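You operate a simulated robot arm through the tools that you are given. There is no shell and no other tool.

You are at the controls of a simulated robot arm. One attempt, no reset.

JOB
Stand the purple and yellow tipped stock bobbins in the sliding tray.
Fine: on its peg trays; push the sliding tray home.

Only the result counts: the job must be done as asked and must still hold three seconds after the hand-in. Knocking over, shifting, dropping, spilling or breaking anything else fails it.

ROBOT AND FRAMES
A 7-joint arm with a two-finger parallel gripper, fixed in place. Base frame: the origin is on the floor under the middle of its stand, x ahead of it, y to its left, z up. Units: mm, rad, N and s.
It reaches about 1247 mm from its shoulder. Its first joint turns from -2.304 to 2.304 rad. Payload 3.91 kg.
Tool frame: the origin (TCP) lies between the finger pads and is the grasp point; the fingertips stand 30 mm ahead of it; z points along the fingers, y is the line along which they close. The gripper opens to 110 mm. The fingers are 20 mm wide and 10 mm thick; the gripper's body (48 by 112 mm) begins 55 mm behind the TCP.
Orientation is that of the tool frame in the base frame, as [roll, pitch, yaw] about the fixed x, y, z axes, in that order (R = Rz(yaw) Ry(pitch) Rx(roll)). With the fingers straight down and closing along the base's y, the tool's x points along the base's -x, its y along +y and its z along -z.

CONTROLS
- The arm moves only by the tool send_rows. Its argument "rows" is one flat list of numbers, 6 for each row, row after row: the shift along the base's x, y, z in units of 40 mm (1.0 is 40 mm), then the turn, a rotation vector about the base's x, y, z in units of 8 degrees (1.0 is 8 degrees). In form: [x, y, z, ax, ay, az, x, y, z, ax, ay, az, ...]. A call has 1 to 20 rows; each row shifts and turns the commanded pose from where the row before left it. "hand" is the finger opening in mm, from 0 to 110, set as the call begins (left out, the last holds). A call with a number of a shift or a turn outside -1 to 1 is refused whole. Each row takes 0.2 s and may step no farther than 50 mm and 0.15 rad from the row before; otherwise, or with a gripper value out of range, the whole call is refused. A pose out of reach is approached as far as the arm can. The call stops where the force on the tool passes 40 N (or 10 N more than at its start, if that is more) or the arm is blocked; 0.2 s more then pass. Each finger travels about 108 mm/s and halts on what it meets, pressing with about 24 N; the grip force reading is that of the motor and also rises with nothing between the fingers. The clock runs only during rows and for 0.2 s after the last one: add rows that do not move to give the fingers time. It gives the time, the measured TCP pose, the force on the tool (base axes), the opening and the grip force at its end, in the units of the frame above (readings bear some noise), with the torque about the TCP (base axes, N m) and any sound that the robot's microphone picked up.
- Cameras (640 x 400 px; columns grow to the right, rows downward): "scene" is fixed at [399.4, -647.4, 1532.3]; the picture's right is [1.00, 0.01, 0.00], its down [0.00, -0.43, -0.90] and it looks along [-0.01, 0.90, -0.43] (base axes); focal length 341 px, centre (320, 200). "wrist" rides on the gripper at [72, 17, -103] in the tool frame; the picture's right is [-0.23, 0.97, 0.00], its down [-0.76, -0.18, -0.62] and it looks along [-0.61, -0.14, 0.78] (tool axes); focal length 222 px, centre (320, 200). There is no depth. A picture from a camera that has moved, and an enlarged one, comes with that camera's place and axes in the base frame and with its lens.
- get_image(camera): a new picture of that camera. The clock stands still meanwhile.
- zoom(camera, box): a new picture of the part [left, top, right, bottom] of that camera's present view, enlarged. The clock stands still meanwhile.
- sign_off(): hands the job in; it is judged then, once.

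Places have to be worked out from the pictures, the camera data and where the tool is seen. Open the gripper and draw the arm clear of the work before you hand the job in, unless the task says otherwise.

The tools are called after ">>>" as a command line: name --argument value ..., lists and objects as JSON in quotes. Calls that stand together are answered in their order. send_rows: Moves the arm, as the interface text tells. Its arguments: {"type":"object","properties":{"rows":{"type":"array","items":{"type":"number"}},"hand":{"type":"number"}},"required":["rows"]} The other tools are called the same way: get_image (camera) takes a picture; zoom (camera, box) takes an enlarged picture of a part of a camera's view; sign_off () hands the job in.

At the start:

```text
time: 0.0
position: [408.7, 388.1, 1245.5]
tcp_rot: [3.141, 0.0, -3.141]
force: [-0.6, 0.0, 0.5]
ft_torque: [0.02, -0.01, -0.03]
grip_width: 109.9
grasp_force: 0.0
```

scene: 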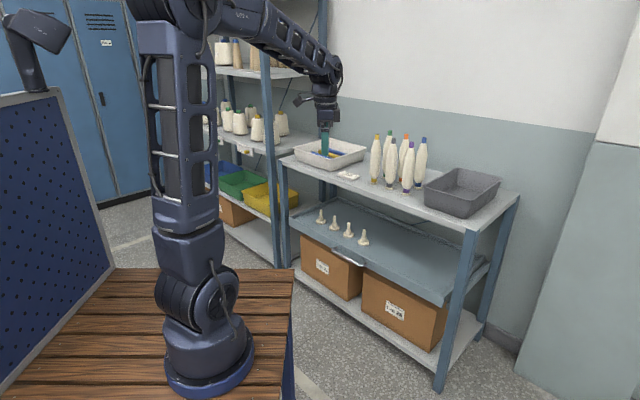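
wrist: 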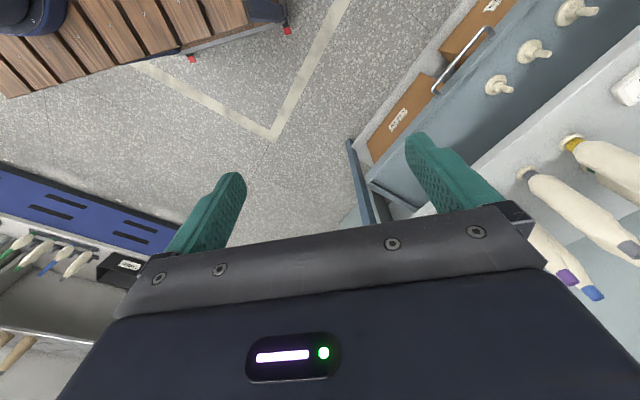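

I'll begin with close-ups of the shelf with the bobbins and of the sliding tray with its pegs.

>>> zoom --camera "scene" --box '[340, 110, 520, 222]'

>>> zoom --camera "scene" --box '[280, 180, 500, 318]'

>>> zoom --camera "scene" --box '[270, 100, 400, 190]'

>>> get_image --camera "wrist"

```text
3.56 times, centred on (430, 166) of scene
camera zoom: at [399.4, -647.4, 1532.3], right [1.0, 0.01, 0.0], down [0.0, -0.43, -0.9], along [-0.01, 0.9, -0.43], focal length 1214 px, centre (-71, 321)
```

zoom: 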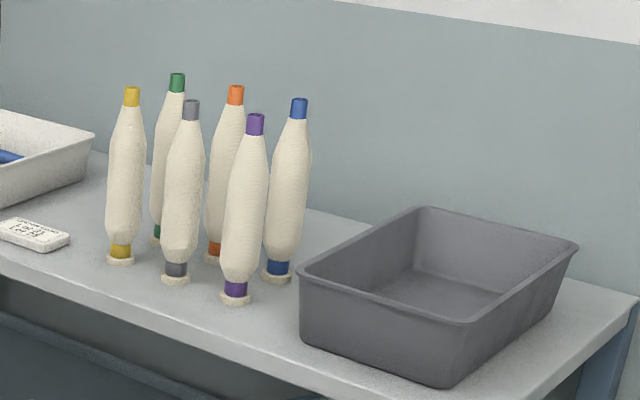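

```text
2.90 times, centred on (390, 249) of scene
camera zoom: at [399.4, -647.4, 1532.3], right [1.0, 0.01, 0.0], down [0.0, -0.43, -0.9], along [-0.01, 0.9, -0.43], focal length 990 px, centre (117, 58)
```

zoom: 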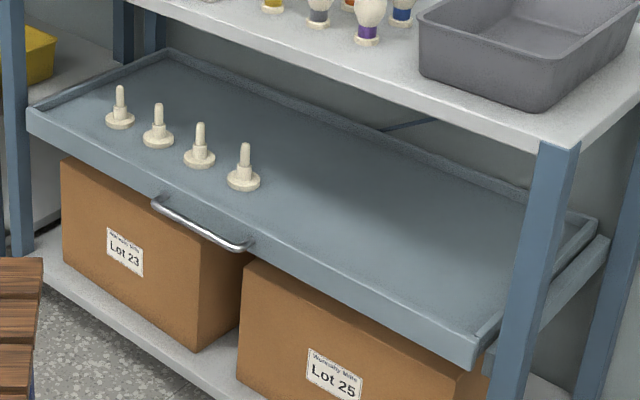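

```text
4.44 times, centred on (335, 145) of scene
camera zoom: at [399.4, -647.4, 1532.3], right [1.0, 0.01, 0.0], down [0.0, -0.43, -0.9], along [-0.01, 0.9, -0.43], focal length 1517 px, centre (253, 444)
```

zoom: 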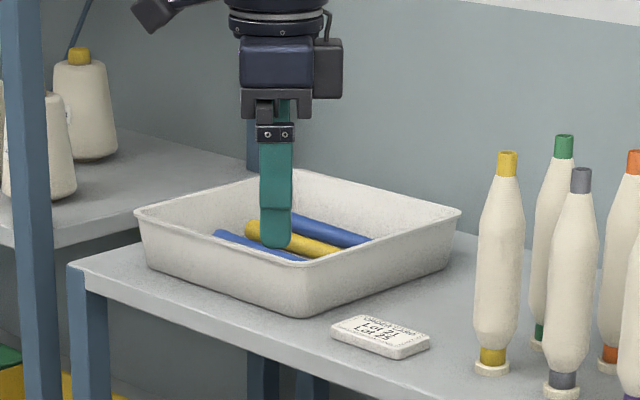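

```text
taken
camera wrist: at [335.7, 403.3, 1350.8], right [0.23, 0.97, 0.0], down [0.76, -0.18, 0.62], along [0.61, -0.14, -0.78], focal length 222 px, centre (320, 200)
```

wrist: 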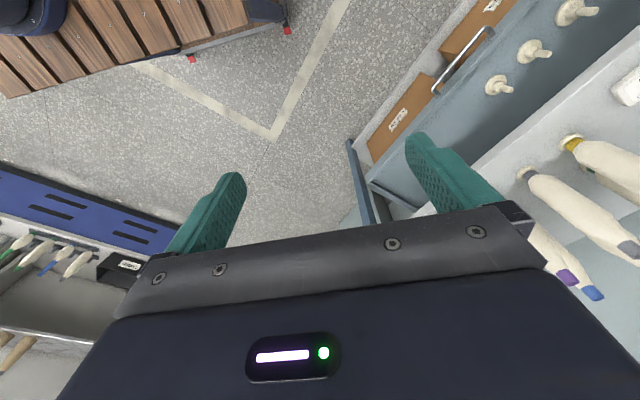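

The bobbins look to be standing at about z=900, with the tray pegs at about z=500 under the top shelf. I'm zooming in on the label card, the bobbin feet, the pegs and the handle for more detail.

>>> zoom --camera "scene" --box '[330, 165, 370, 190]'

>>> zoom --camera "scene" --box '[360, 125, 440, 175]'

>>> zoom --camera "scene" --box '[360, 160, 440, 210]'

>>> zoom --camera "scene" --box '[300, 200, 380, 270]'

>>> zoom --camera "wrist" --box '[430, 0, 640, 131]'

>>> zoom --camera "wrist" --box '[480, 120, 640, 300]'

```text
16.00 times, centred on (350, 178) of scene
camera zoom: at [399.4, -647.4, 1532.3], right [1.0, 0.01, 0.0], down [0.0, -0.43, -0.9], along [-0.01, 0.9, -0.43], focal length 5462 px, centre (-160, 560)
```

zoom: 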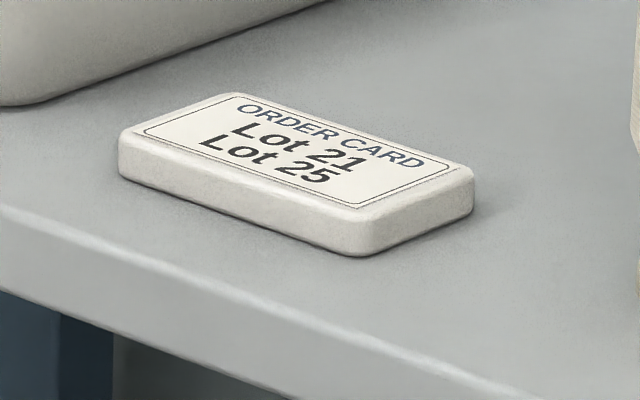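

```text
8.00 times, centred on (400, 150) of scene
camera zoom: at [399.4, -647.4, 1532.3], right [1.0, 0.01, 0.0], down [0.0, -0.43, -0.9], along [-0.01, 0.9, -0.43], focal length 2731 px, centre (-320, 600)
```

zoom: 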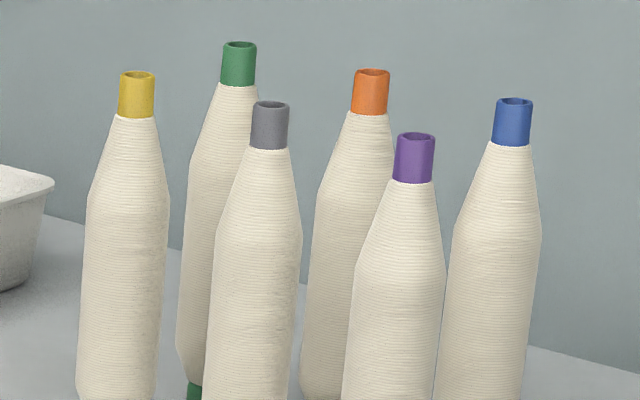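

```text
8.00 times, centred on (400, 185) of scene
camera zoom: at [399.4, -647.4, 1532.3], right [1.0, 0.01, 0.0], down [0.0, -0.43, -0.9], along [-0.01, 0.9, -0.43], focal length 2731 px, centre (-320, 320)
```

zoom: 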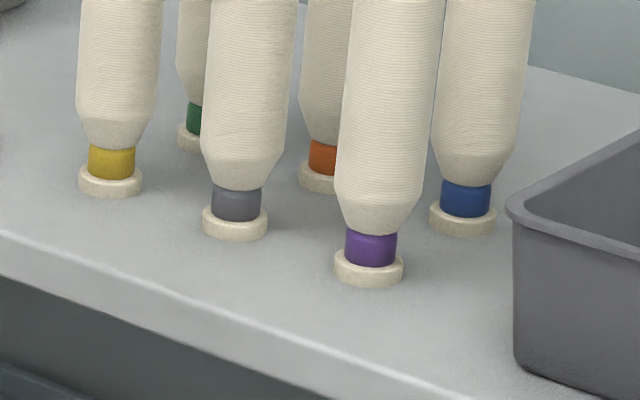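

```text
5.71 times, centred on (340, 235) of scene
camera zoom: at [399.4, -647.4, 1532.3], right [1.0, 0.01, 0.0], down [0.0, -0.43, -0.9], along [-0.01, 0.9, -0.43], focal length 1951 px, centre (206, 0)
```

zoom: 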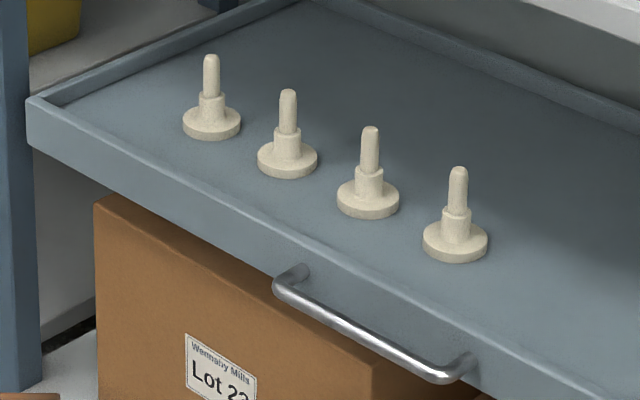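

```text
3.05 times, centred on (535, 66) of wrist
camera zoom: at [335.7, 403.3, 1350.8], right [0.23, 0.97, 0.0], down [0.76, -0.18, 0.62], along [0.61, -0.14, -0.78], focal length 677 px, centre (-335, 610)
```

zoom: 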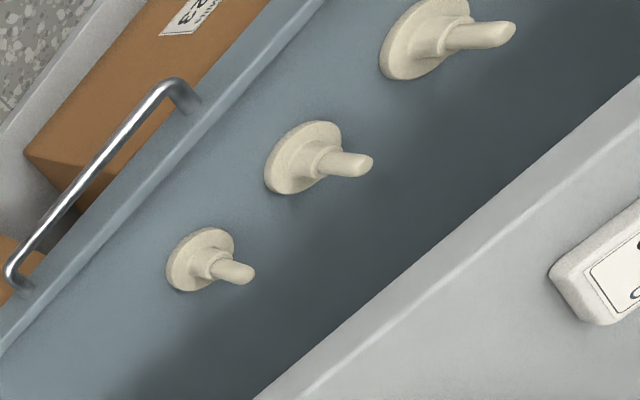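

```text
2.22 times, centred on (560, 210) of wrist
camera zoom: at [335.7, 403.3, 1350.8], right [0.23, 0.97, 0.0], down [0.76, -0.18, 0.62], along [0.61, -0.14, -0.78], focal length 494 px, centre (-213, 178)
```

zoom: 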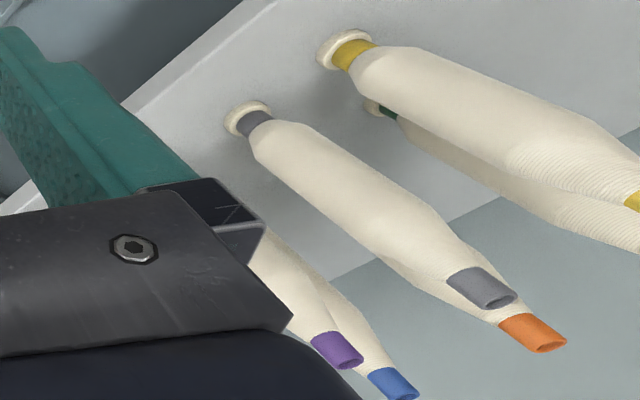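

The order card reads Lot 21 / Lot 25, but the job names the purple and yellow tipped bobbins. By my triangulation the shelf front is turned about 45°, with the bobbins on small shelf pegs and the four tray pegs under the top shelf. I'll turn the tool in free space so the camera ends up on top once the fingers tilt toward the shelf.

>>> send_rows --rows '[0, 0, 0, 0, 0, -0.99265, 0, 0, 0, 0, 0, -0.99265, 0, 0, 0, 0, 0, -0.99265, 0, 0, 0, 0, 0, -0.99265, 0, 0, 0, 0, 0, -0.99265, 0, 0, 0, 0, 0, -0.99265, 0, 0, 0, 0, 0, -0.99265, 0, 0, 0, 0, 0, -0.99265, 0, 0, 0, 0, 0, -0.99265, 0, 0, 0, 0, 0, -0.99265, 0, 0, 0, 0, 0, -0.99265, 0, 0, 0, 0, 0, -0.99265, 0, 0, 0, 0, 0, -0.99265, 0, 0, 0, 0, 0, -0.99265, 0, 0, 0, 0, 0, -0.99265, 0, 0, 0, 0, 0, -0.99265, 0, 0, 0, 0, 0, -0.99265]'

```text
time: 3.8
position: [599.7, 222.4, 1210.7]
tcp_rot: [-3.104, 0.069, 0.565]
force: [-0.6, 0.0, 0.1]
ft_torque: [0.01, 0.0, 0.04]
grip_width: 109.9
grasp_force: 0.1
out of reach, approached as far as the arm can: row 15, 16, 17
stopped in row 17: the arm was blocked; the commanded pose is now the measured one
```

The turn hit a limit near its end and the arm drifted a little. I need to see what it looks like now.

>>> get_image --camera "scene"

>>> get_image --camera "wrist"

```text
taken
```

scene: 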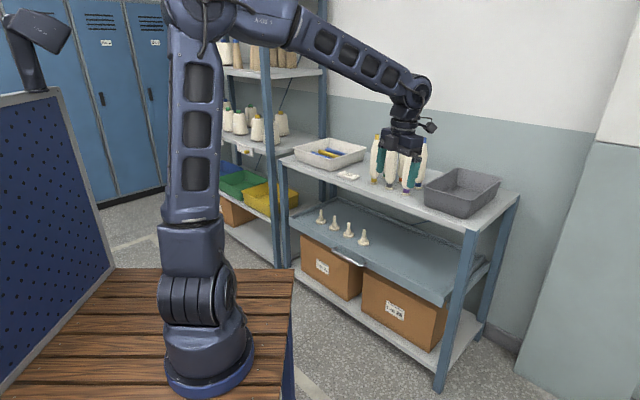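

```text
taken
camera wrist: at [677.0, 246.4, 1310.0], right [0.33, -0.94, -0.02], down [-0.69, -0.25, 0.68], along [-0.65, -0.21, -0.73], focal length 222 px, centre (320, 200)
```

wrist: 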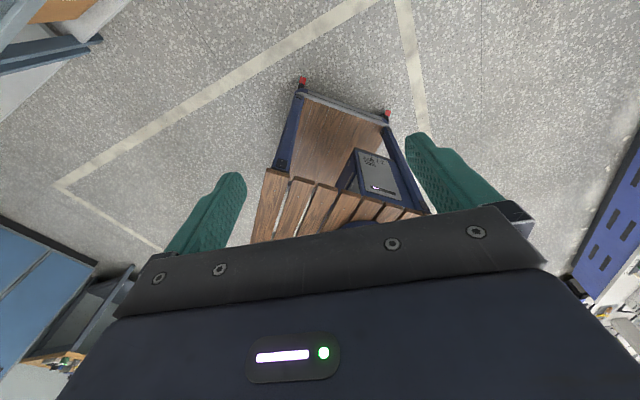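

The arm is free and the tool now points down with the camera on the far side. To understand the reach limits I need to know where the robot's base stands, so I'm zooming in on it and on the bench.

>>> zoom --camera "scene" --box '[90, 200, 310, 400]'

>>> zoom --camera "scene" --box '[150, 0, 450, 200]'

>>> zoom --camera "scene" --box '[260, 180, 500, 330]'

```text
2.00 times, centred on (200, 300) of scene
camera zoom: at [399.4, -647.4, 1532.3], right [1.0, 0.01, 0.0], down [0.0, -0.43, -0.9], along [-0.01, 0.9, -0.43], focal length 683 px, centre (560, 0)
```

zoom: 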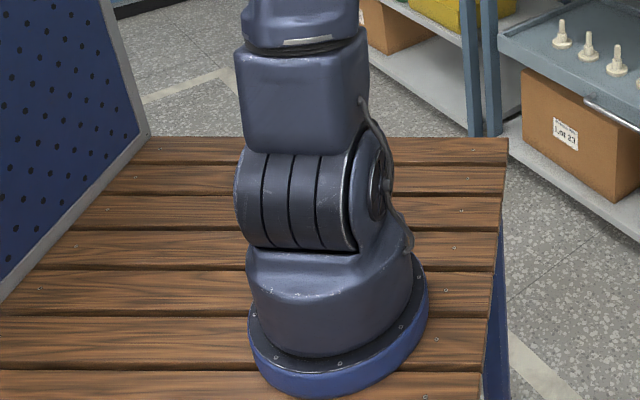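

```text
2.00 times, centred on (300, 100) of scene
camera zoom: at [399.4, -647.4, 1532.3], right [1.0, 0.01, 0.0], down [0.0, -0.43, -0.9], along [-0.01, 0.9, -0.43], focal length 683 px, centre (360, 400)
```

zoom: 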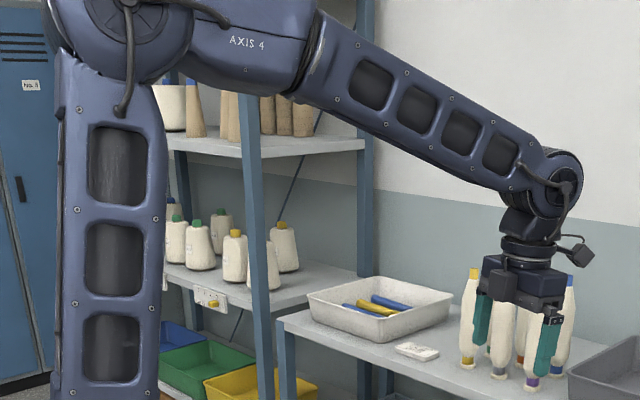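

```text
2.67 times, centred on (380, 255) of scene
camera zoom: at [399.4, -647.4, 1532.3], right [1.0, 0.01, 0.0], down [0.0, -0.43, -0.9], along [-0.01, 0.9, -0.43], focal length 910 px, centre (160, 53)
```

zoom: 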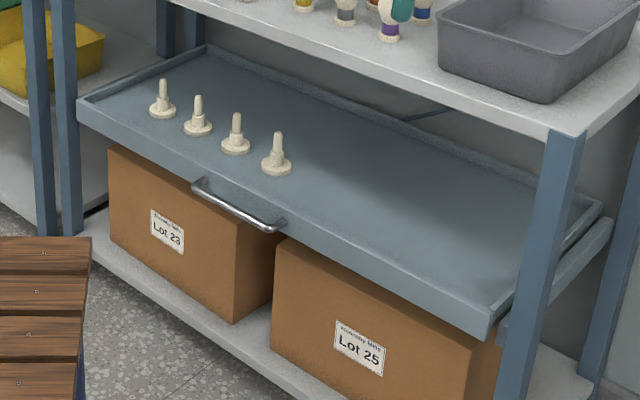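

My estimates: the robot axis stands at about (135, -105) with its shoulder near z≈1040. The handle bar runs from about (456, 884) to (597, 746) at z≈508, and the pegs lie under the top shelf, so the tray has to come out before loading. Next I'll turn back away from the joint limit so the fingers can close on the bar, and move in front of the tray.

>>> send_rows --rows '[-0.548, 0.735, -0.406, 0.0407, -0.0285, 0.9873, -0.548, 0.735, -0.406, 0.0407, -0.0285, 0.9873, -0.548, 0.735, -0.406, 0.0407, -0.0285, 0.9873, -0.548, 0.735, -0.406, 0.0407, -0.0285, 0.9873, -0.548, 0.735, -0.406, 0.0407, -0.0285, 0.9873, -0.548, 0.735, -0.406, 0.0407, -0.0285, 0.9873, -0.548, 0.735, -0.406, 0.0407, -0.0285, 0.9873, -0.548, 0.735, -0.406, 0.0407, -0.0285, 0.9873, -0.548, 0.735, -0.406, 0.0407, -0.0285, 0.9873, -0.548, 0.735, -0.406, 0.0407, -0.0285, 0.9873, -0.548, 0.735, -0.406, 0.0407, -0.0285, 0.9873, -0.548, 0.735, -0.406, 0.0407, -0.0285, 0.9873, -0.548, 0.735, -0.406, 0.0407, -0.0285, 0.9873]'

```text
time: 6.6
position: [317.4, 604.2, 999.0]
tcp_rot: [3.141, -0.004, 2.354]
force: [-0.2, -0.3, 0.0]
ft_torque: [0.0, 0.0, 0.0]
grip_width: 110.2
grasp_force: 0.1
```

>>> get_image --camera "wrist"

>>> get_image --camera "scene"

```text
taken
camera wrist: at [276.8, 666.1, 1104.7], right [0.85, 0.53, 0.0], down [0.41, -0.67, 0.62], along [0.33, -0.53, -0.78], focal length 222 px, centre (320, 200)
```

wrist: 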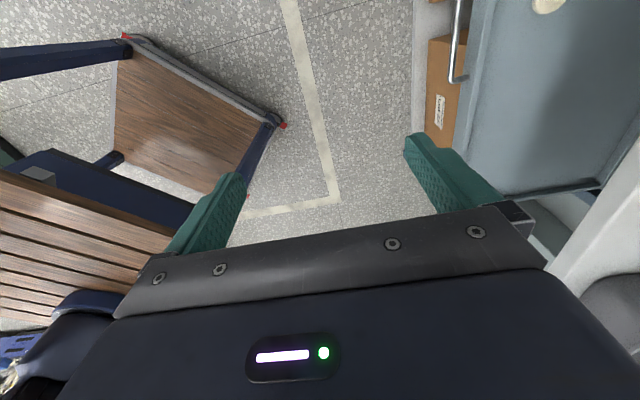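

```text
taken
```

scene: 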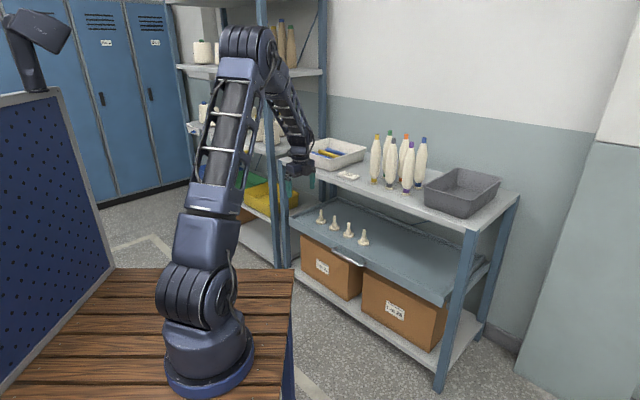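

The motion tracked well. Now I'll tilt the fingers forward to 30° below horizontal and go down in front of the handle, staying well clear of it, to get a closer view.

>>> send_rows --rows '[0.21, 0.215, -0.97, 0.5893, -0.5893, 0, 0.21, 0.215, -0.97, 0.5893, -0.5893, 0, 0.21, 0.215, -0.97, 0.5893, -0.5893, 0, 0.21, 0.215, -0.97, 0.5893, -0.5893, 0, 0.21, 0.215, -0.97, 0.5893, -0.5893, 0, 0.21, 0.215, -0.97, 0.5893, -0.5893, 0, 0.21, 0.215, -0.97, 0.5893, -0.5893, 0, 0.21, 0.215, -0.97, 0.5893, -0.5893, 0, 0.21, 0.215, -0.97, 0.5893, -0.5893, 0]'

>>> get_image --camera "wrist"

>>> get_image --camera "scene"

```text
time: 8.6
position: [390.8, 681.1, 652.8]
tcp_rot: [2.095, -0.003, 2.357]
force: [-1.0, 0.2, -0.5]
ft_torque: [-0.06, 0.02, -0.09]
grip_width: 109.8
grasp_force: 0.0
```

```text
taken
camera wrist: at [282.0, 673.9, 720.7], right [0.51, 0.18, 0.84], down [0.1, -0.98, 0.16], along [0.86, 0.0, -0.52], focal length 222 px, centre (320, 200)
```

wrist: 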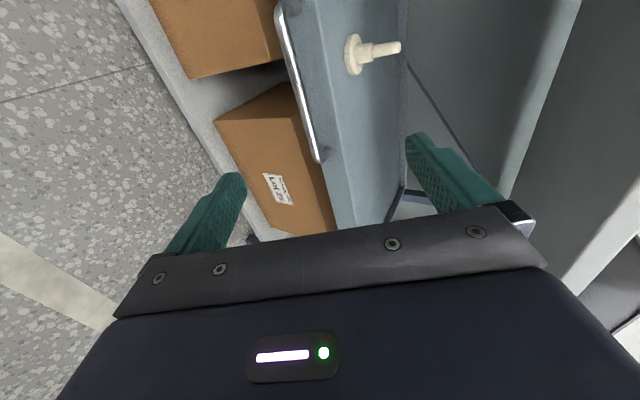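

```text
taken
```

scene: 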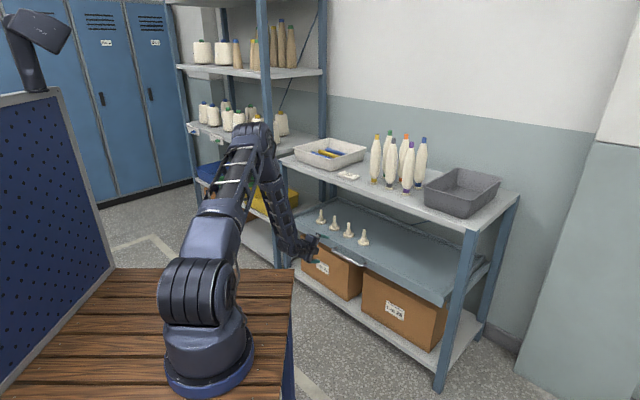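

I can see the handle bar and one peg from the side. I'll zoom in to triangulate the bar and the peg accurately.

>>> zoom --camera "wrist" --box '[240, 0, 460, 180]'

>>> zoom --camera "scene" --box '[285, 205, 405, 280]'

```text
2.22 times, centred on (350, 90) of wrist
camera zoom: at [282.0, 673.9, 720.7], right [0.51, 0.18, 0.84], down [0.1, -0.98, 0.16], along [0.86, 0.0, -0.52], focal length 494 px, centre (253, 444)
```

zoom: 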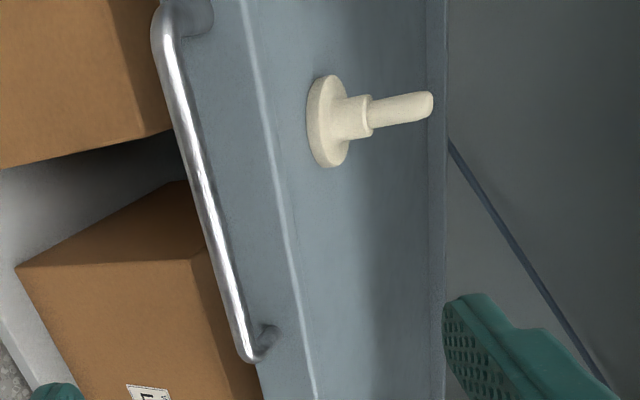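

```text
5.33 times, centred on (345, 242) of scene
camera zoom: at [399.4, -647.4, 1532.3], right [1.0, 0.01, 0.0], down [0.0, -0.43, -0.9], along [-0.01, 0.9, -0.43], focal length 1821 px, centre (187, -27)
```

zoom: 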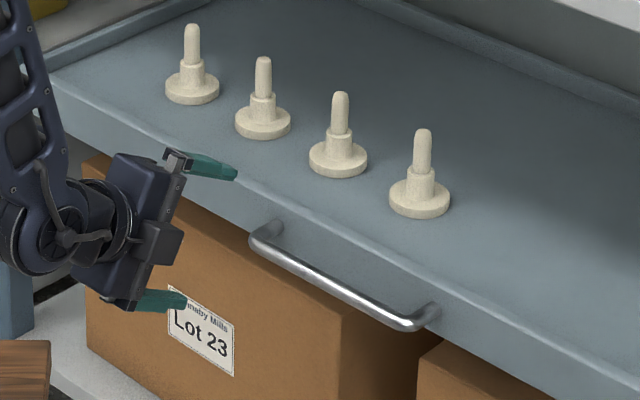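

The triangulated bar runs from (590, 742) to (450, 872) at z≈516, with its centre around (520, 807), and the tray face lies about 39 mm behind it. I'll narrow the fingers to 36 mm, go to a standoff on the approach line and check the alignment.

>>> send_rows --rows '[0.5675, 0.54, -0.7225, 0, 0, 0, 0.5675, 0.54, -0.7225, 0, 0, 0, 0.5675, 0.54, -0.7225, 0, 0, 0, 0, 0, 0, 0, 0, 0]' --hand 36

>>> get_image --camera "wrist"

>>> zoom --camera "scene" --box '[285, 205, 405, 280]'

```text
time: 9.6
position: [459.3, 746.4, 564.9]
tcp_rot: [2.096, -0.001, 2.357]
force: [-0.3, -0.3, 0.1]
ft_torque: [-0.01, -0.01, 0.0]
grip_width: 36.0
grasp_force: 0.0
```

```text
taken
camera wrist: at [350.2, 738.6, 633.8], right [0.51, 0.18, 0.84], down [0.1, -0.98, 0.16], along [0.86, 0.0, -0.52], focal length 222 px, centre (320, 200)
```

wrist: 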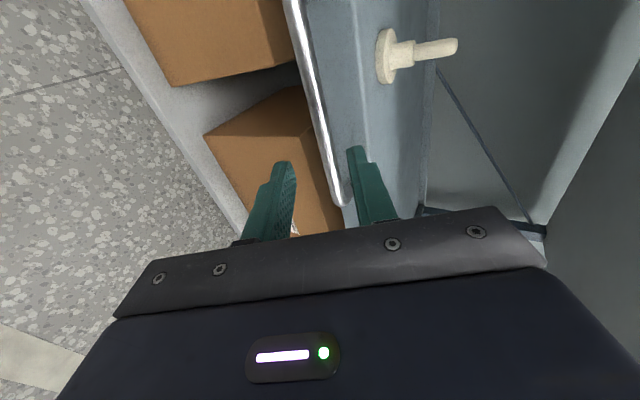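

```text
5.33 times, centred on (345, 242) of scene
camera zoom: at [399.4, -647.4, 1532.3], right [1.0, 0.01, 0.0], down [0.0, -0.43, -0.9], along [-0.01, 0.9, -0.43], focal length 1821 px, centre (187, -27)
```

zoom: 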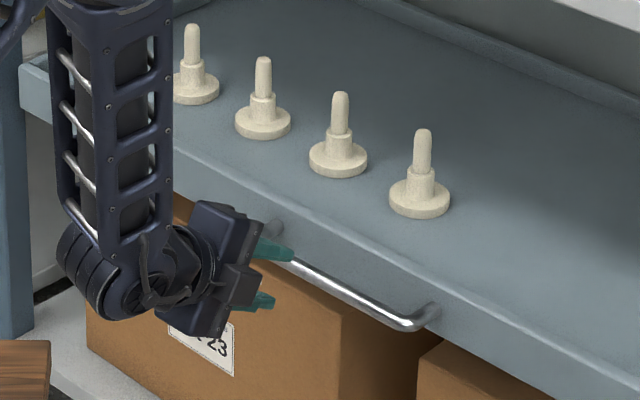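

The bar sits midway between the fingertips on the approach line. I'll advance 57 mm along the tool axis and look again.

>>> send_rows --rows '[0.439, 0.439, -0.358, 0, 0, 0, 0.439, 0.439, -0.358, 0, 0, 0]'

>>> get_image --camera "wrist"

>>> zoom --camera "scene" --box '[310, 220, 406, 280]'

```text
time: 10.2
position: [495.5, 779.7, 537.4]
tcp_rot: [2.096, -0.001, 2.359]
force: [-1.2, 1.2, 0.2]
ft_torque: [0.0, -0.02, 0.01]
grip_width: 36.0
grasp_force: 0.2
```

```text
taken
camera wrist: at [385.9, 772.8, 605.1], right [0.51, 0.19, 0.84], down [0.1, -0.98, 0.16], along [0.86, 0.0, -0.52], focal length 222 px, centre (320, 200)
```

wrist: 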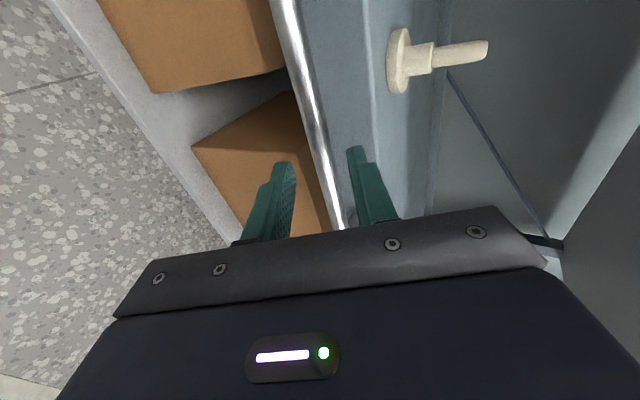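

```text
6.67 times, centred on (358, 250) of scene
camera zoom: at [399.4, -647.4, 1532.3], right [1.0, 0.01, 0.0], down [0.0, -0.43, -0.9], along [-0.01, 0.9, -0.43], focal length 2276 px, centre (67, -133)
```

zoom: 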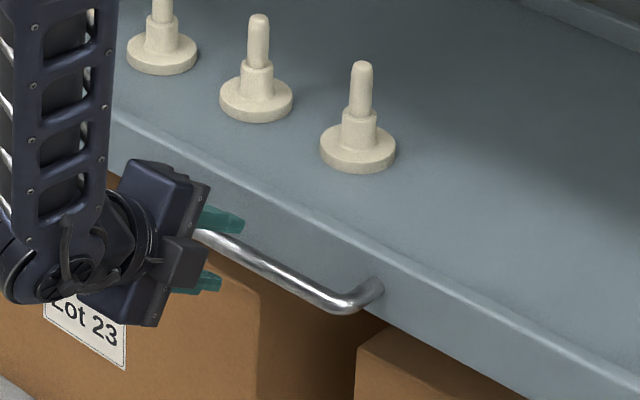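

The bar is still centred between the fingers, about 13 mm ahead of the tips by my estimate. I'll advance the last 28 mm and close on it.

>>> send_rows --rows '[0.429, 0.429, -0.35, 0, 0, 0]'

>>> get_image --camera "wrist"

>>> zoom --camera "scene" --box '[310, 220, 406, 280]'

```text
time: 10.6
position: [511.7, 798.2, 524.8]
tcp_rot: [2.096, -0.001, 2.359]
force: [-0.9, 0.2, 0.0]
ft_torque: [-0.01, 0.02, -0.01]
grip_width: 36.1
grasp_force: 0.0
```

```text
taken
camera wrist: at [403.1, 791.3, 591.7], right [0.51, 0.18, 0.84], down [0.1, -0.98, 0.16], along [0.86, 0.0, -0.52], focal length 222 px, centre (320, 200)
```

wrist: 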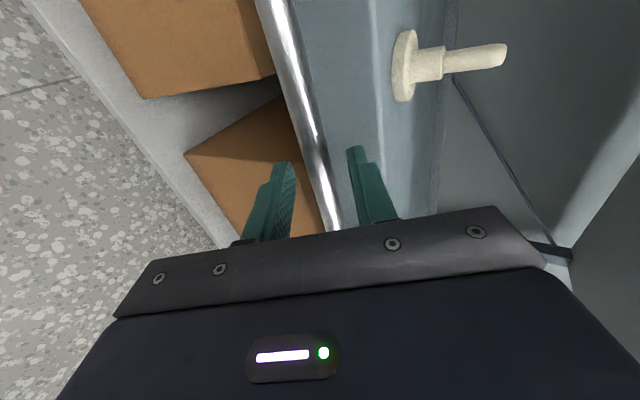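

```text
6.67 times, centred on (358, 250) of scene
camera zoom: at [399.4, -647.4, 1532.3], right [1.0, 0.01, 0.0], down [0.0, -0.43, -0.9], along [-0.01, 0.9, -0.43], focal length 2276 px, centre (67, -133)
```

zoom: 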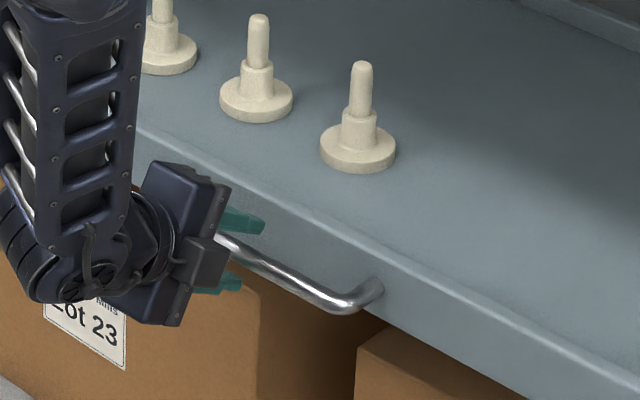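

The bar is between the fingers. Closing now, with a few still rows to give them time.

>>> send_rows --rows '[0, 0, 0, 0, 0, 0, 0, 0, 0, 0, 0, 0, 0, 0, 0, 0, 0, 0]' --hand 0

>>> get_image --camera "wrist"

```text
time: 11.4
position: [512.4, 798.1, 524.2]
tcp_rot: [2.093, -0.002, 2.358]
force: [1.7, 1.0, 8.5]
ft_torque: [0.02, -0.27, 0.26]
grip_width: 15.6
grasp_force: 45.0
```

```text
taken
camera wrist: at [403.1, 791.2, 592.1], right [0.51, 0.18, 0.84], down [0.1, -0.98, 0.16], along [0.86, 0.0, -0.52], focal length 222 px, centre (320, 200)
```

wrist: 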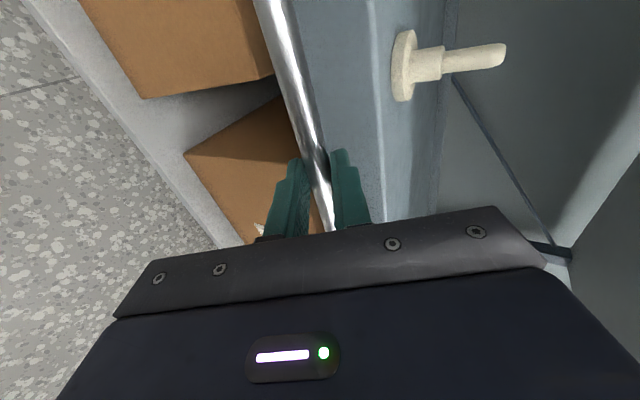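

The grip is holding the bar at 15.6 mm. I'll start with a gentle pull straight out, 40 mm, and watch the force.

>>> send_rows --rows '[-0.3536, -0.3536, 0, 0, 0, 0, -0.3536, -0.3536, 0, 0, 0, 0]'

>>> zoom --camera "scene" --box '[280, 190, 520, 340]'

>>> get_image --camera "wrist"

```text
time: 12.0
position: [485.2, 770.5, 525.0]
tcp_rot: [2.092, -0.002, 2.357]
force: [4.6, -2.5, 17.8]
ft_torque: [0.22, -0.17, 0.74]
grip_width: 15.9
grasp_force: 44.5
```

```text
2.67 times, centred on (400, 265) of scene
camera zoom: at [399.4, -647.4, 1532.3], right [1.0, 0.01, 0.0], down [0.0, -0.43, -0.9], along [-0.01, 0.9, -0.43], focal length 910 px, centre (107, 27)
```

zoom: 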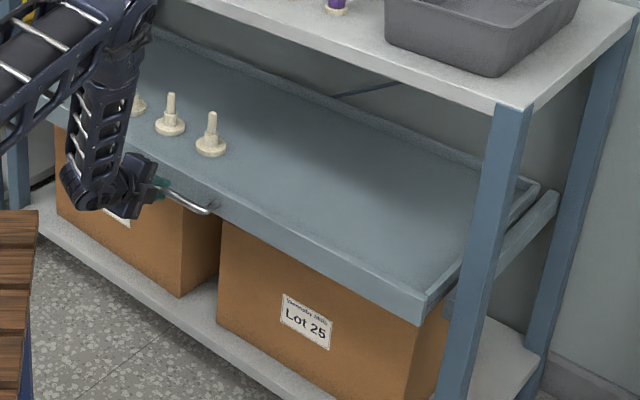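

```text
taken
camera wrist: at [375.8, 764.0, 592.1], right [0.51, 0.18, 0.84], down [0.1, -0.98, 0.16], along [0.86, 0.0, -0.52], focal length 222 px, centre (320, 200)
```

wrist: 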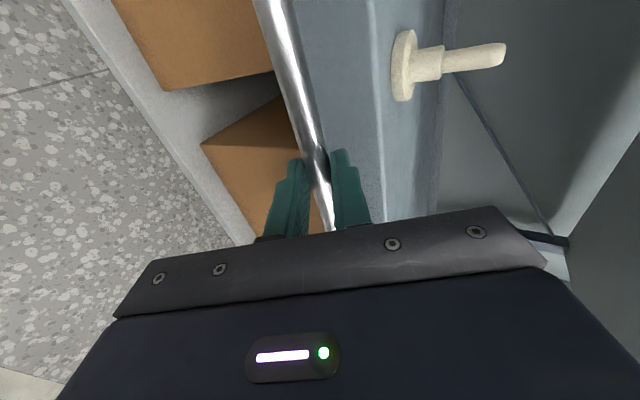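

The tray slides with little force, but the upward load on the tool has grown to 18 N. I'll raise the path slightly while I keep pulling.

>>> send_rows --rows '[-0.3536, -0.3536, 0.025, 0, 0, 0, -0.3536, -0.3536, 0.025, 0, 0, 0, -0.3536, -0.3536, 0, 0, 0, 0]'

```text
time: 12.8
position: [440.9, 726.1, 524.1]
tcp_rot: [2.096, -0.004, 2.359]
force: [2.8, -2.9, 10.5]
ft_torque: [-0.31, -0.51, -0.6]
grip_width: 15.8
grasp_force: 45.5
```

The load has eased to about 10 N and the tray is out roughly 100 mm. Still pulling.

>>> send_rows --rows '[-0.3536, -0.3536, 0.01, 0, 0, 0, -0.3536, -0.3536, 0, 0, 0, 0, -0.3536, -0.3536, 0, 0, 0, 0, -0.3536, -0.3536, 0, 0, 0, 0]'

>>> get_image --camera "scene"

>>> get_image --camera "wrist"

```text
time: 13.8
position: [384.8, 669.7, 524.1]
tcp_rot: [2.097, -0.001, 2.359]
force: [1.0, -0.2, -5.0]
ft_torque: [0.03, 0.26, 0.93]
grip_width: 15.7
grasp_force: 44.8
```

```text
taken
```

scene: 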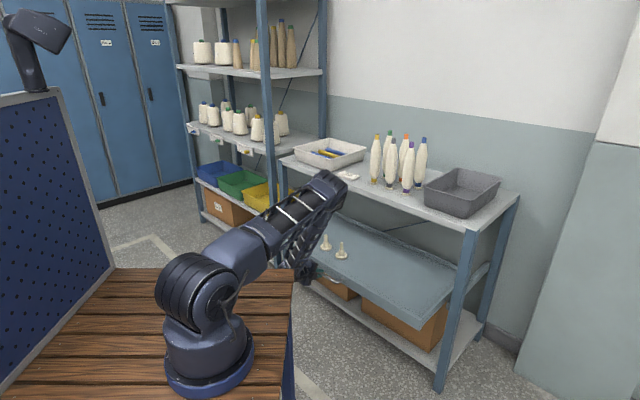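

```text
taken
camera wrist: at [275.0, 663.0, 592.3], right [0.51, 0.19, 0.84], down [0.1, -0.98, 0.16], along [0.86, 0.0, -0.52], focal length 222 px, centre (320, 200)
```

wrist: 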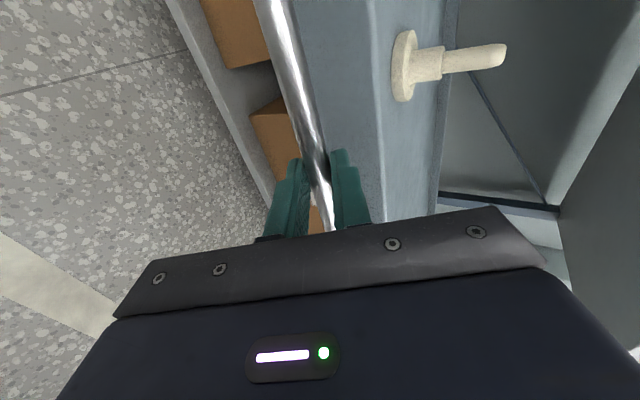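

The tray is out about 181 mm and still moving freely. I'll pull 60 mm more so the pegs stand well clear of the top shelf's edge.

>>> send_rows --rows '[-0.3536, -0.3536, -0.01, 0, 0, 0, -0.3536, -0.3536, 0, 0, 0, 0, -0.3536, -0.3536, 0, 0, 0, 0]'

>>> get_image --camera "scene"

>>> get_image --camera "wrist"

```text
time: 14.6
position: [343.5, 629.0, 523.0]
tcp_rot: [2.096, -0.001, 2.359]
force: [5.2, -5.8, -1.9]
ft_torque: [-0.09, 0.13, 0.63]
grip_width: 15.6
grasp_force: 45.2
```

```text
taken
```

scene: 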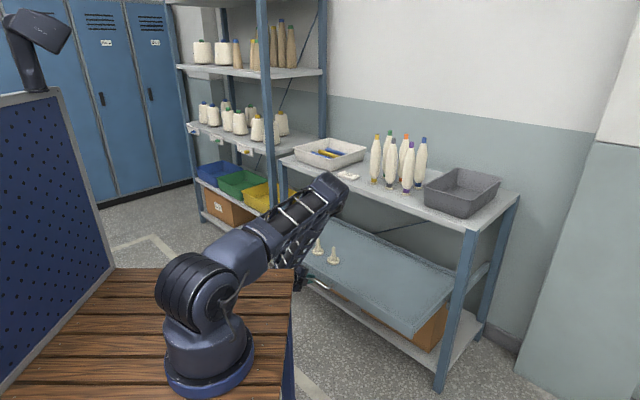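

```text
taken
camera wrist: at [233.0, 621.3, 592.2], right [0.51, 0.18, 0.84], down [0.1, -0.98, 0.16], along [0.86, 0.0, -0.52], focal length 222 px, centre (320, 200)
```

wrist: 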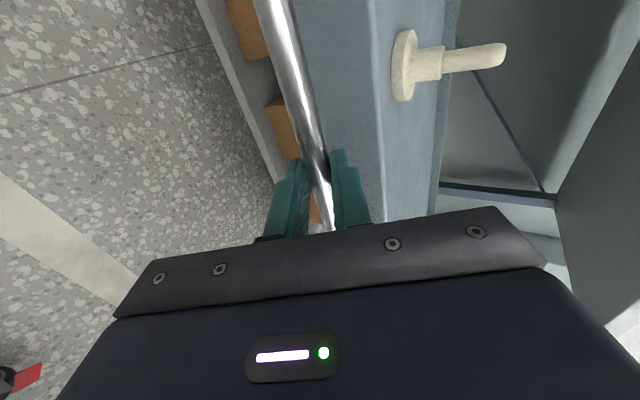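

The tray is out about 239 mm, which puts the pegs around u≈861 mm, clear of the shelf edge at about 975. Now I'll open the fingers modestly and back straight off the bar.

>>> send_rows --rows '[0, 0, 0, 0, 0, 0, 0, 0, 0, 0, 0, 0]' --hand 36

>>> send_rows --rows '[-0.23, -0.23, 0.1875, 0, 0, 0, -0.23, -0.23, 0.1875, 0, 0, 0, -0.23, -0.23, 0.1875, 0, 0, 0]'

>>> get_image --camera "wrist"

>>> zoom --camera "scene" --box '[270, 190, 510, 340]'

```text
time: 15.2
position: [342.3, 629.6, 525.2]
tcp_rot: [2.097, -0.001, 2.358]
force: [0.8, 0.4, -0.3]
ft_torque: [-0.01, 0.01, -0.01]
grip_width: 36.2
grasp_force: 0.1
```

```text
time: 16.0
position: [315.1, 601.4, 546.2]
tcp_rot: [2.096, -0.004, 2.358]
force: [-0.1, 0.0, -0.1]
ft_torque: [0.02, -0.01, 0.03]
grip_width: 36.0
grasp_force: 0.0
```

```text
taken
camera wrist: at [205.4, 593.9, 613.9], right [0.51, 0.18, 0.84], down [0.1, -0.98, 0.16], along [0.86, 0.0, -0.52], focal length 222 px, centre (320, 200)
```

wrist: 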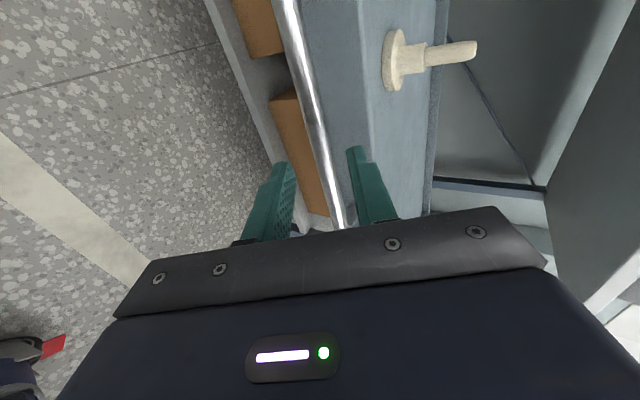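

```text
2.67 times, centred on (390, 265) of scene
camera zoom: at [399.4, -647.4, 1532.3], right [1.0, 0.01, 0.0], down [0.0, -0.43, -0.9], along [-0.01, 0.9, -0.43], focal length 910 px, centre (133, 27)
```

zoom: 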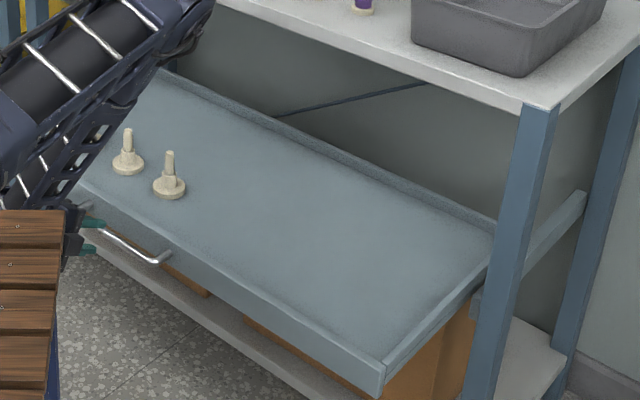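

The fingers are clear of the bar. I'll go straight up and then roll the tool about its axis so the fingers close along the shelf, ending in front of the bobbins with plenty of clearance.

>>> send_rows --rows '[0, 0, 0.95, 0, 0, 0, 0, 0, 0.95, 0, 0, 0, 0, 0, 0.95, -0.5741, -0.5741, 0.4688, 0, 0, 0.95, -0.5741, -0.5741, 0.4688, 0, 0, 0.95, -0.5741, -0.5741, 0.4688, 0.44, 0, 0.95, -0.5741, -0.5741, 0.4688, 0.44, 0, 0.95, -0.5741, -0.5741, 0.4688, 0.44, 0, 0.95, -0.5741, -0.5741, 0.4688, 0.44, 0, 0.95, -0.5741, -0.5741, 0.4688, 0.44, 0, 0.95, -0.5741, -0.5741, 0.4688, 0.44, 0, 0.95, -0.5741, -0.5741, 0.4688, 0.44, 0, 0.95, -0.5741, -0.5741, 0.4688, 0.44, 0, 0.95, -0.5741, -0.5741, 0.4688, 0.44, 0, 0.95, -0.5741, -0.5741, 0.4688]' --hand 80

>>> get_image --camera "wrist"

>>> get_image --camera "scene"

```text
time: 19.0
position: [474.0, 602.5, 1078.2]
tcp_rot: [-3.138, 1.044, -2.354]
force: [1.1, -0.3, -0.8]
ft_torque: [-0.03, -0.02, 0.02]
grip_width: 80.0
grasp_force: 0.0
```

```text
taken
camera wrist: at [372.1, 525.5, 1068.3], right [-0.61, 0.77, 0.2], down [0.01, -0.23, 0.97], along [0.79, 0.59, 0.13], focal length 222 px, centre (320, 200)
```

wrist: 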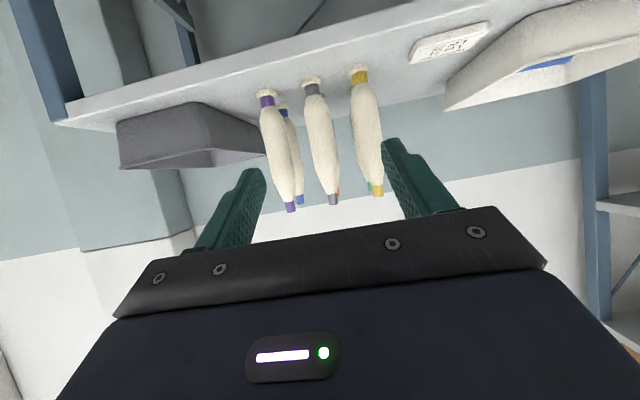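

```text
taken
```

scene: 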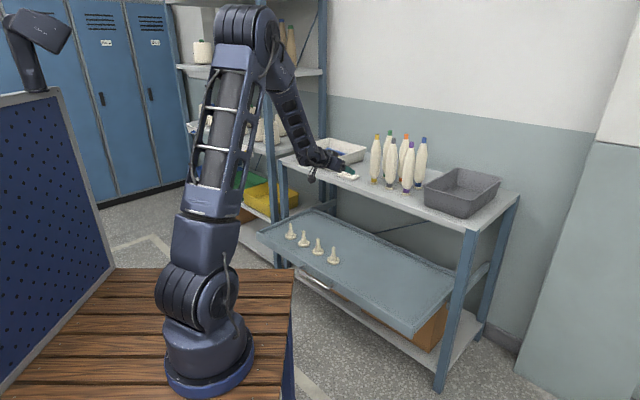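

I have a clear view of all the bobbins now (the wrist picture is upside down). I'll zoom in from both cameras to measure the bobbins and the pegs.

>>> zoom --camera "wrist" --box '[230, 60, 430, 220]'

>>> zoom --camera "scene" --box '[250, 200, 370, 275]'

>>> zoom --camera "scene" --box '[355, 125, 451, 200]'

```text
2.50 times, centred on (330, 140) of wrist
camera zoom: at [372.1, 525.5, 1068.3], right [-0.61, 0.77, 0.2], down [0.01, -0.23, 0.97], along [0.79, 0.59, 0.13], focal length 555 px, centre (295, 350)
```

zoom: 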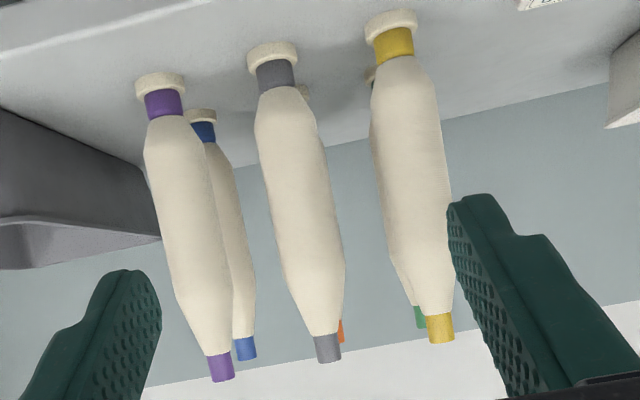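

```text
5.33 times, centred on (310, 238) of scene
camera zoom: at [399.4, -647.4, 1532.3], right [1.0, 0.01, 0.0], down [0.0, -0.43, -0.9], along [-0.01, 0.9, -0.43], focal length 1821 px, centre (373, 0)
```

zoom: 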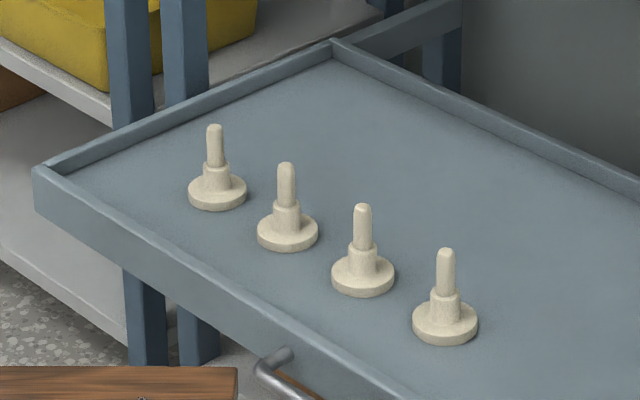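

```text
5.33 times, centred on (403, 162) of scene
camera zoom: at [399.4, -647.4, 1532.3], right [1.0, 0.01, 0.0], down [0.0, -0.43, -0.9], along [-0.01, 0.9, -0.43], focal length 1821 px, centre (-123, 400)
```

zoom: 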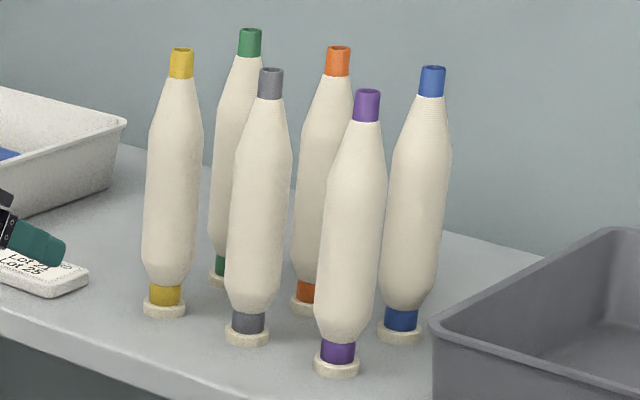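

The triangulated tip tops are consistent between views: yellow (643, 867), gray (706, 805), purple (770, 743), all at z≈1137. Pegs 4 and 3 are now at about (452, 768) and (374, 849). I'll move to a standoff in front of the yellow bobbin at mid-body height with the fingers 80 mm open.

>>> send_rows --rows '[0.4285, 0.906, -0.241, 0, 0, 0, 0.4285, 0.906, -0.241, 0, 0, 0, 0.4285, 0.906, -0.241, 0, 0, 0, 0.4285, 0.906, -0.241, 0, 0, 0, 0.4285, 0.906, -0.241, 0, 0, 0]' --hand 80

>>> get_image --camera "wrist"

>>> zoom --camera "scene" --box '[331, 125, 427, 200]'

```text
time: 20.2
position: [558.4, 785.4, 1030.7]
tcp_rot: [3.14, 1.044, -2.359]
force: [-0.5, 0.6, 0.6]
ft_torque: [-0.05, 0.01, 0.0]
grip_width: 80.1
grasp_force: 0.0
```

```text
taken
camera wrist: at [455.5, 707.3, 1021.4], right [-0.61, 0.77, 0.2], down [0.01, -0.24, 0.97], along [0.8, 0.59, 0.13], focal length 222 px, centre (320, 200)
```

wrist: 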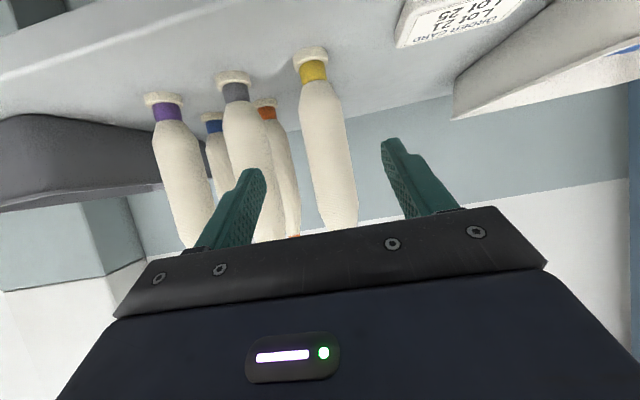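

```text
5.33 times, centred on (379, 162) of scene
camera zoom: at [399.4, -647.4, 1532.3], right [1.0, 0.01, 0.0], down [0.0, -0.43, -0.9], along [-0.01, 0.9, -0.43], focal length 1821 px, centre (5, 400)
```

zoom: 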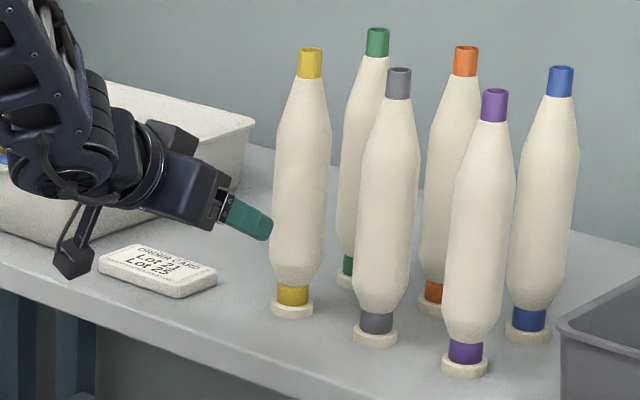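

Aligned: the yellow bobbin's axis falls right on the approach line. I'll advance 117 mm slowly until the bobbin stands between the pads.

>>> send_rows --rows '[0.351, 0.339, 0, 0, 0, 0, 0.351, 0.339, 0, 0, 0, 0, 0.351, 0.339, 0, 0, 0, 0, 0.351, 0.339, 0, 0, 0, 0, 0.351, 0.339, 0, 0, 0, 0, 0.351, 0.339, 0, 0, 0, 0]'

>>> get_image --camera "wrist"

>>> zoom --camera "scene" --box '[331, 125, 427, 200]'

```text
time: 21.6
position: [641.3, 863.8, 1029.3]
tcp_rot: [3.139, 1.043, -2.358]
force: [-0.3, 1.4, 0.5]
ft_torque: [0.02, 0.02, -0.04]
grip_width: 80.0
grasp_force: 0.1
```

```text
taken
camera wrist: at [539.6, 786.7, 1020.8], right [-0.61, 0.77, 0.2], down [0.02, -0.24, 0.97], along [0.8, 0.59, 0.13], focal length 222 px, centre (320, 200)
```

wrist: 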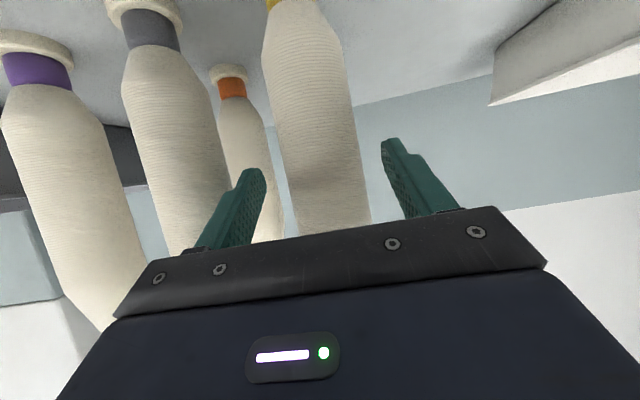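

```text
5.33 times, centred on (379, 162) of scene
camera zoom: at [399.4, -647.4, 1532.3], right [1.0, 0.01, 0.0], down [0.0, -0.43, -0.9], along [-0.01, 0.9, -0.43], focal length 1821 px, centre (5, 400)
```

zoom: 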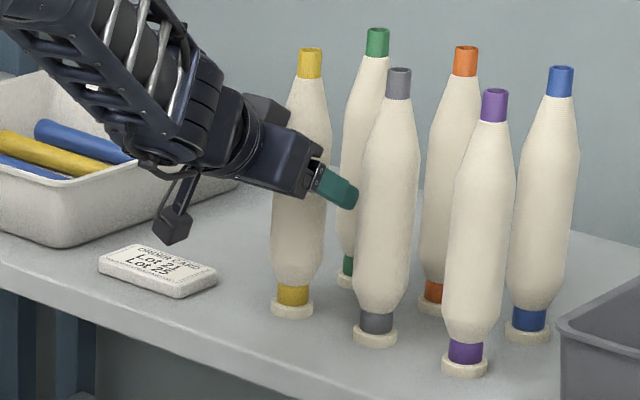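

The yellow bobbin is centred between the fingers and the gray one is untouched. Closing the grip.

>>> send_rows --rows '[0, 0, 0, 0, 0, 0, 0, 0, 0, 0, 0, 0, 0, 0, 0, 0, 0, 0]' --hand 0

>>> get_image --camera "wrist"

```text
time: 22.4
position: [641.0, 863.7, 1030.4]
tcp_rot: [3.138, 1.045, -2.359]
force: [-0.9, 1.5, 1.5]
ft_torque: [0.15, 0.01, 0.0]
grip_width: 47.5
grasp_force: 24.4
```

```text
taken
camera wrist: at [539.6, 786.6, 1020.9], right [-0.61, 0.77, 0.2], down [0.01, -0.24, 0.97], along [0.79, 0.59, 0.13], focal length 222 px, centre (320, 200)
```

wrist: 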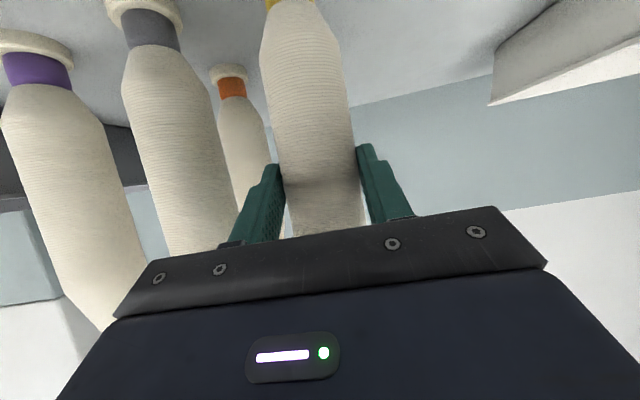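

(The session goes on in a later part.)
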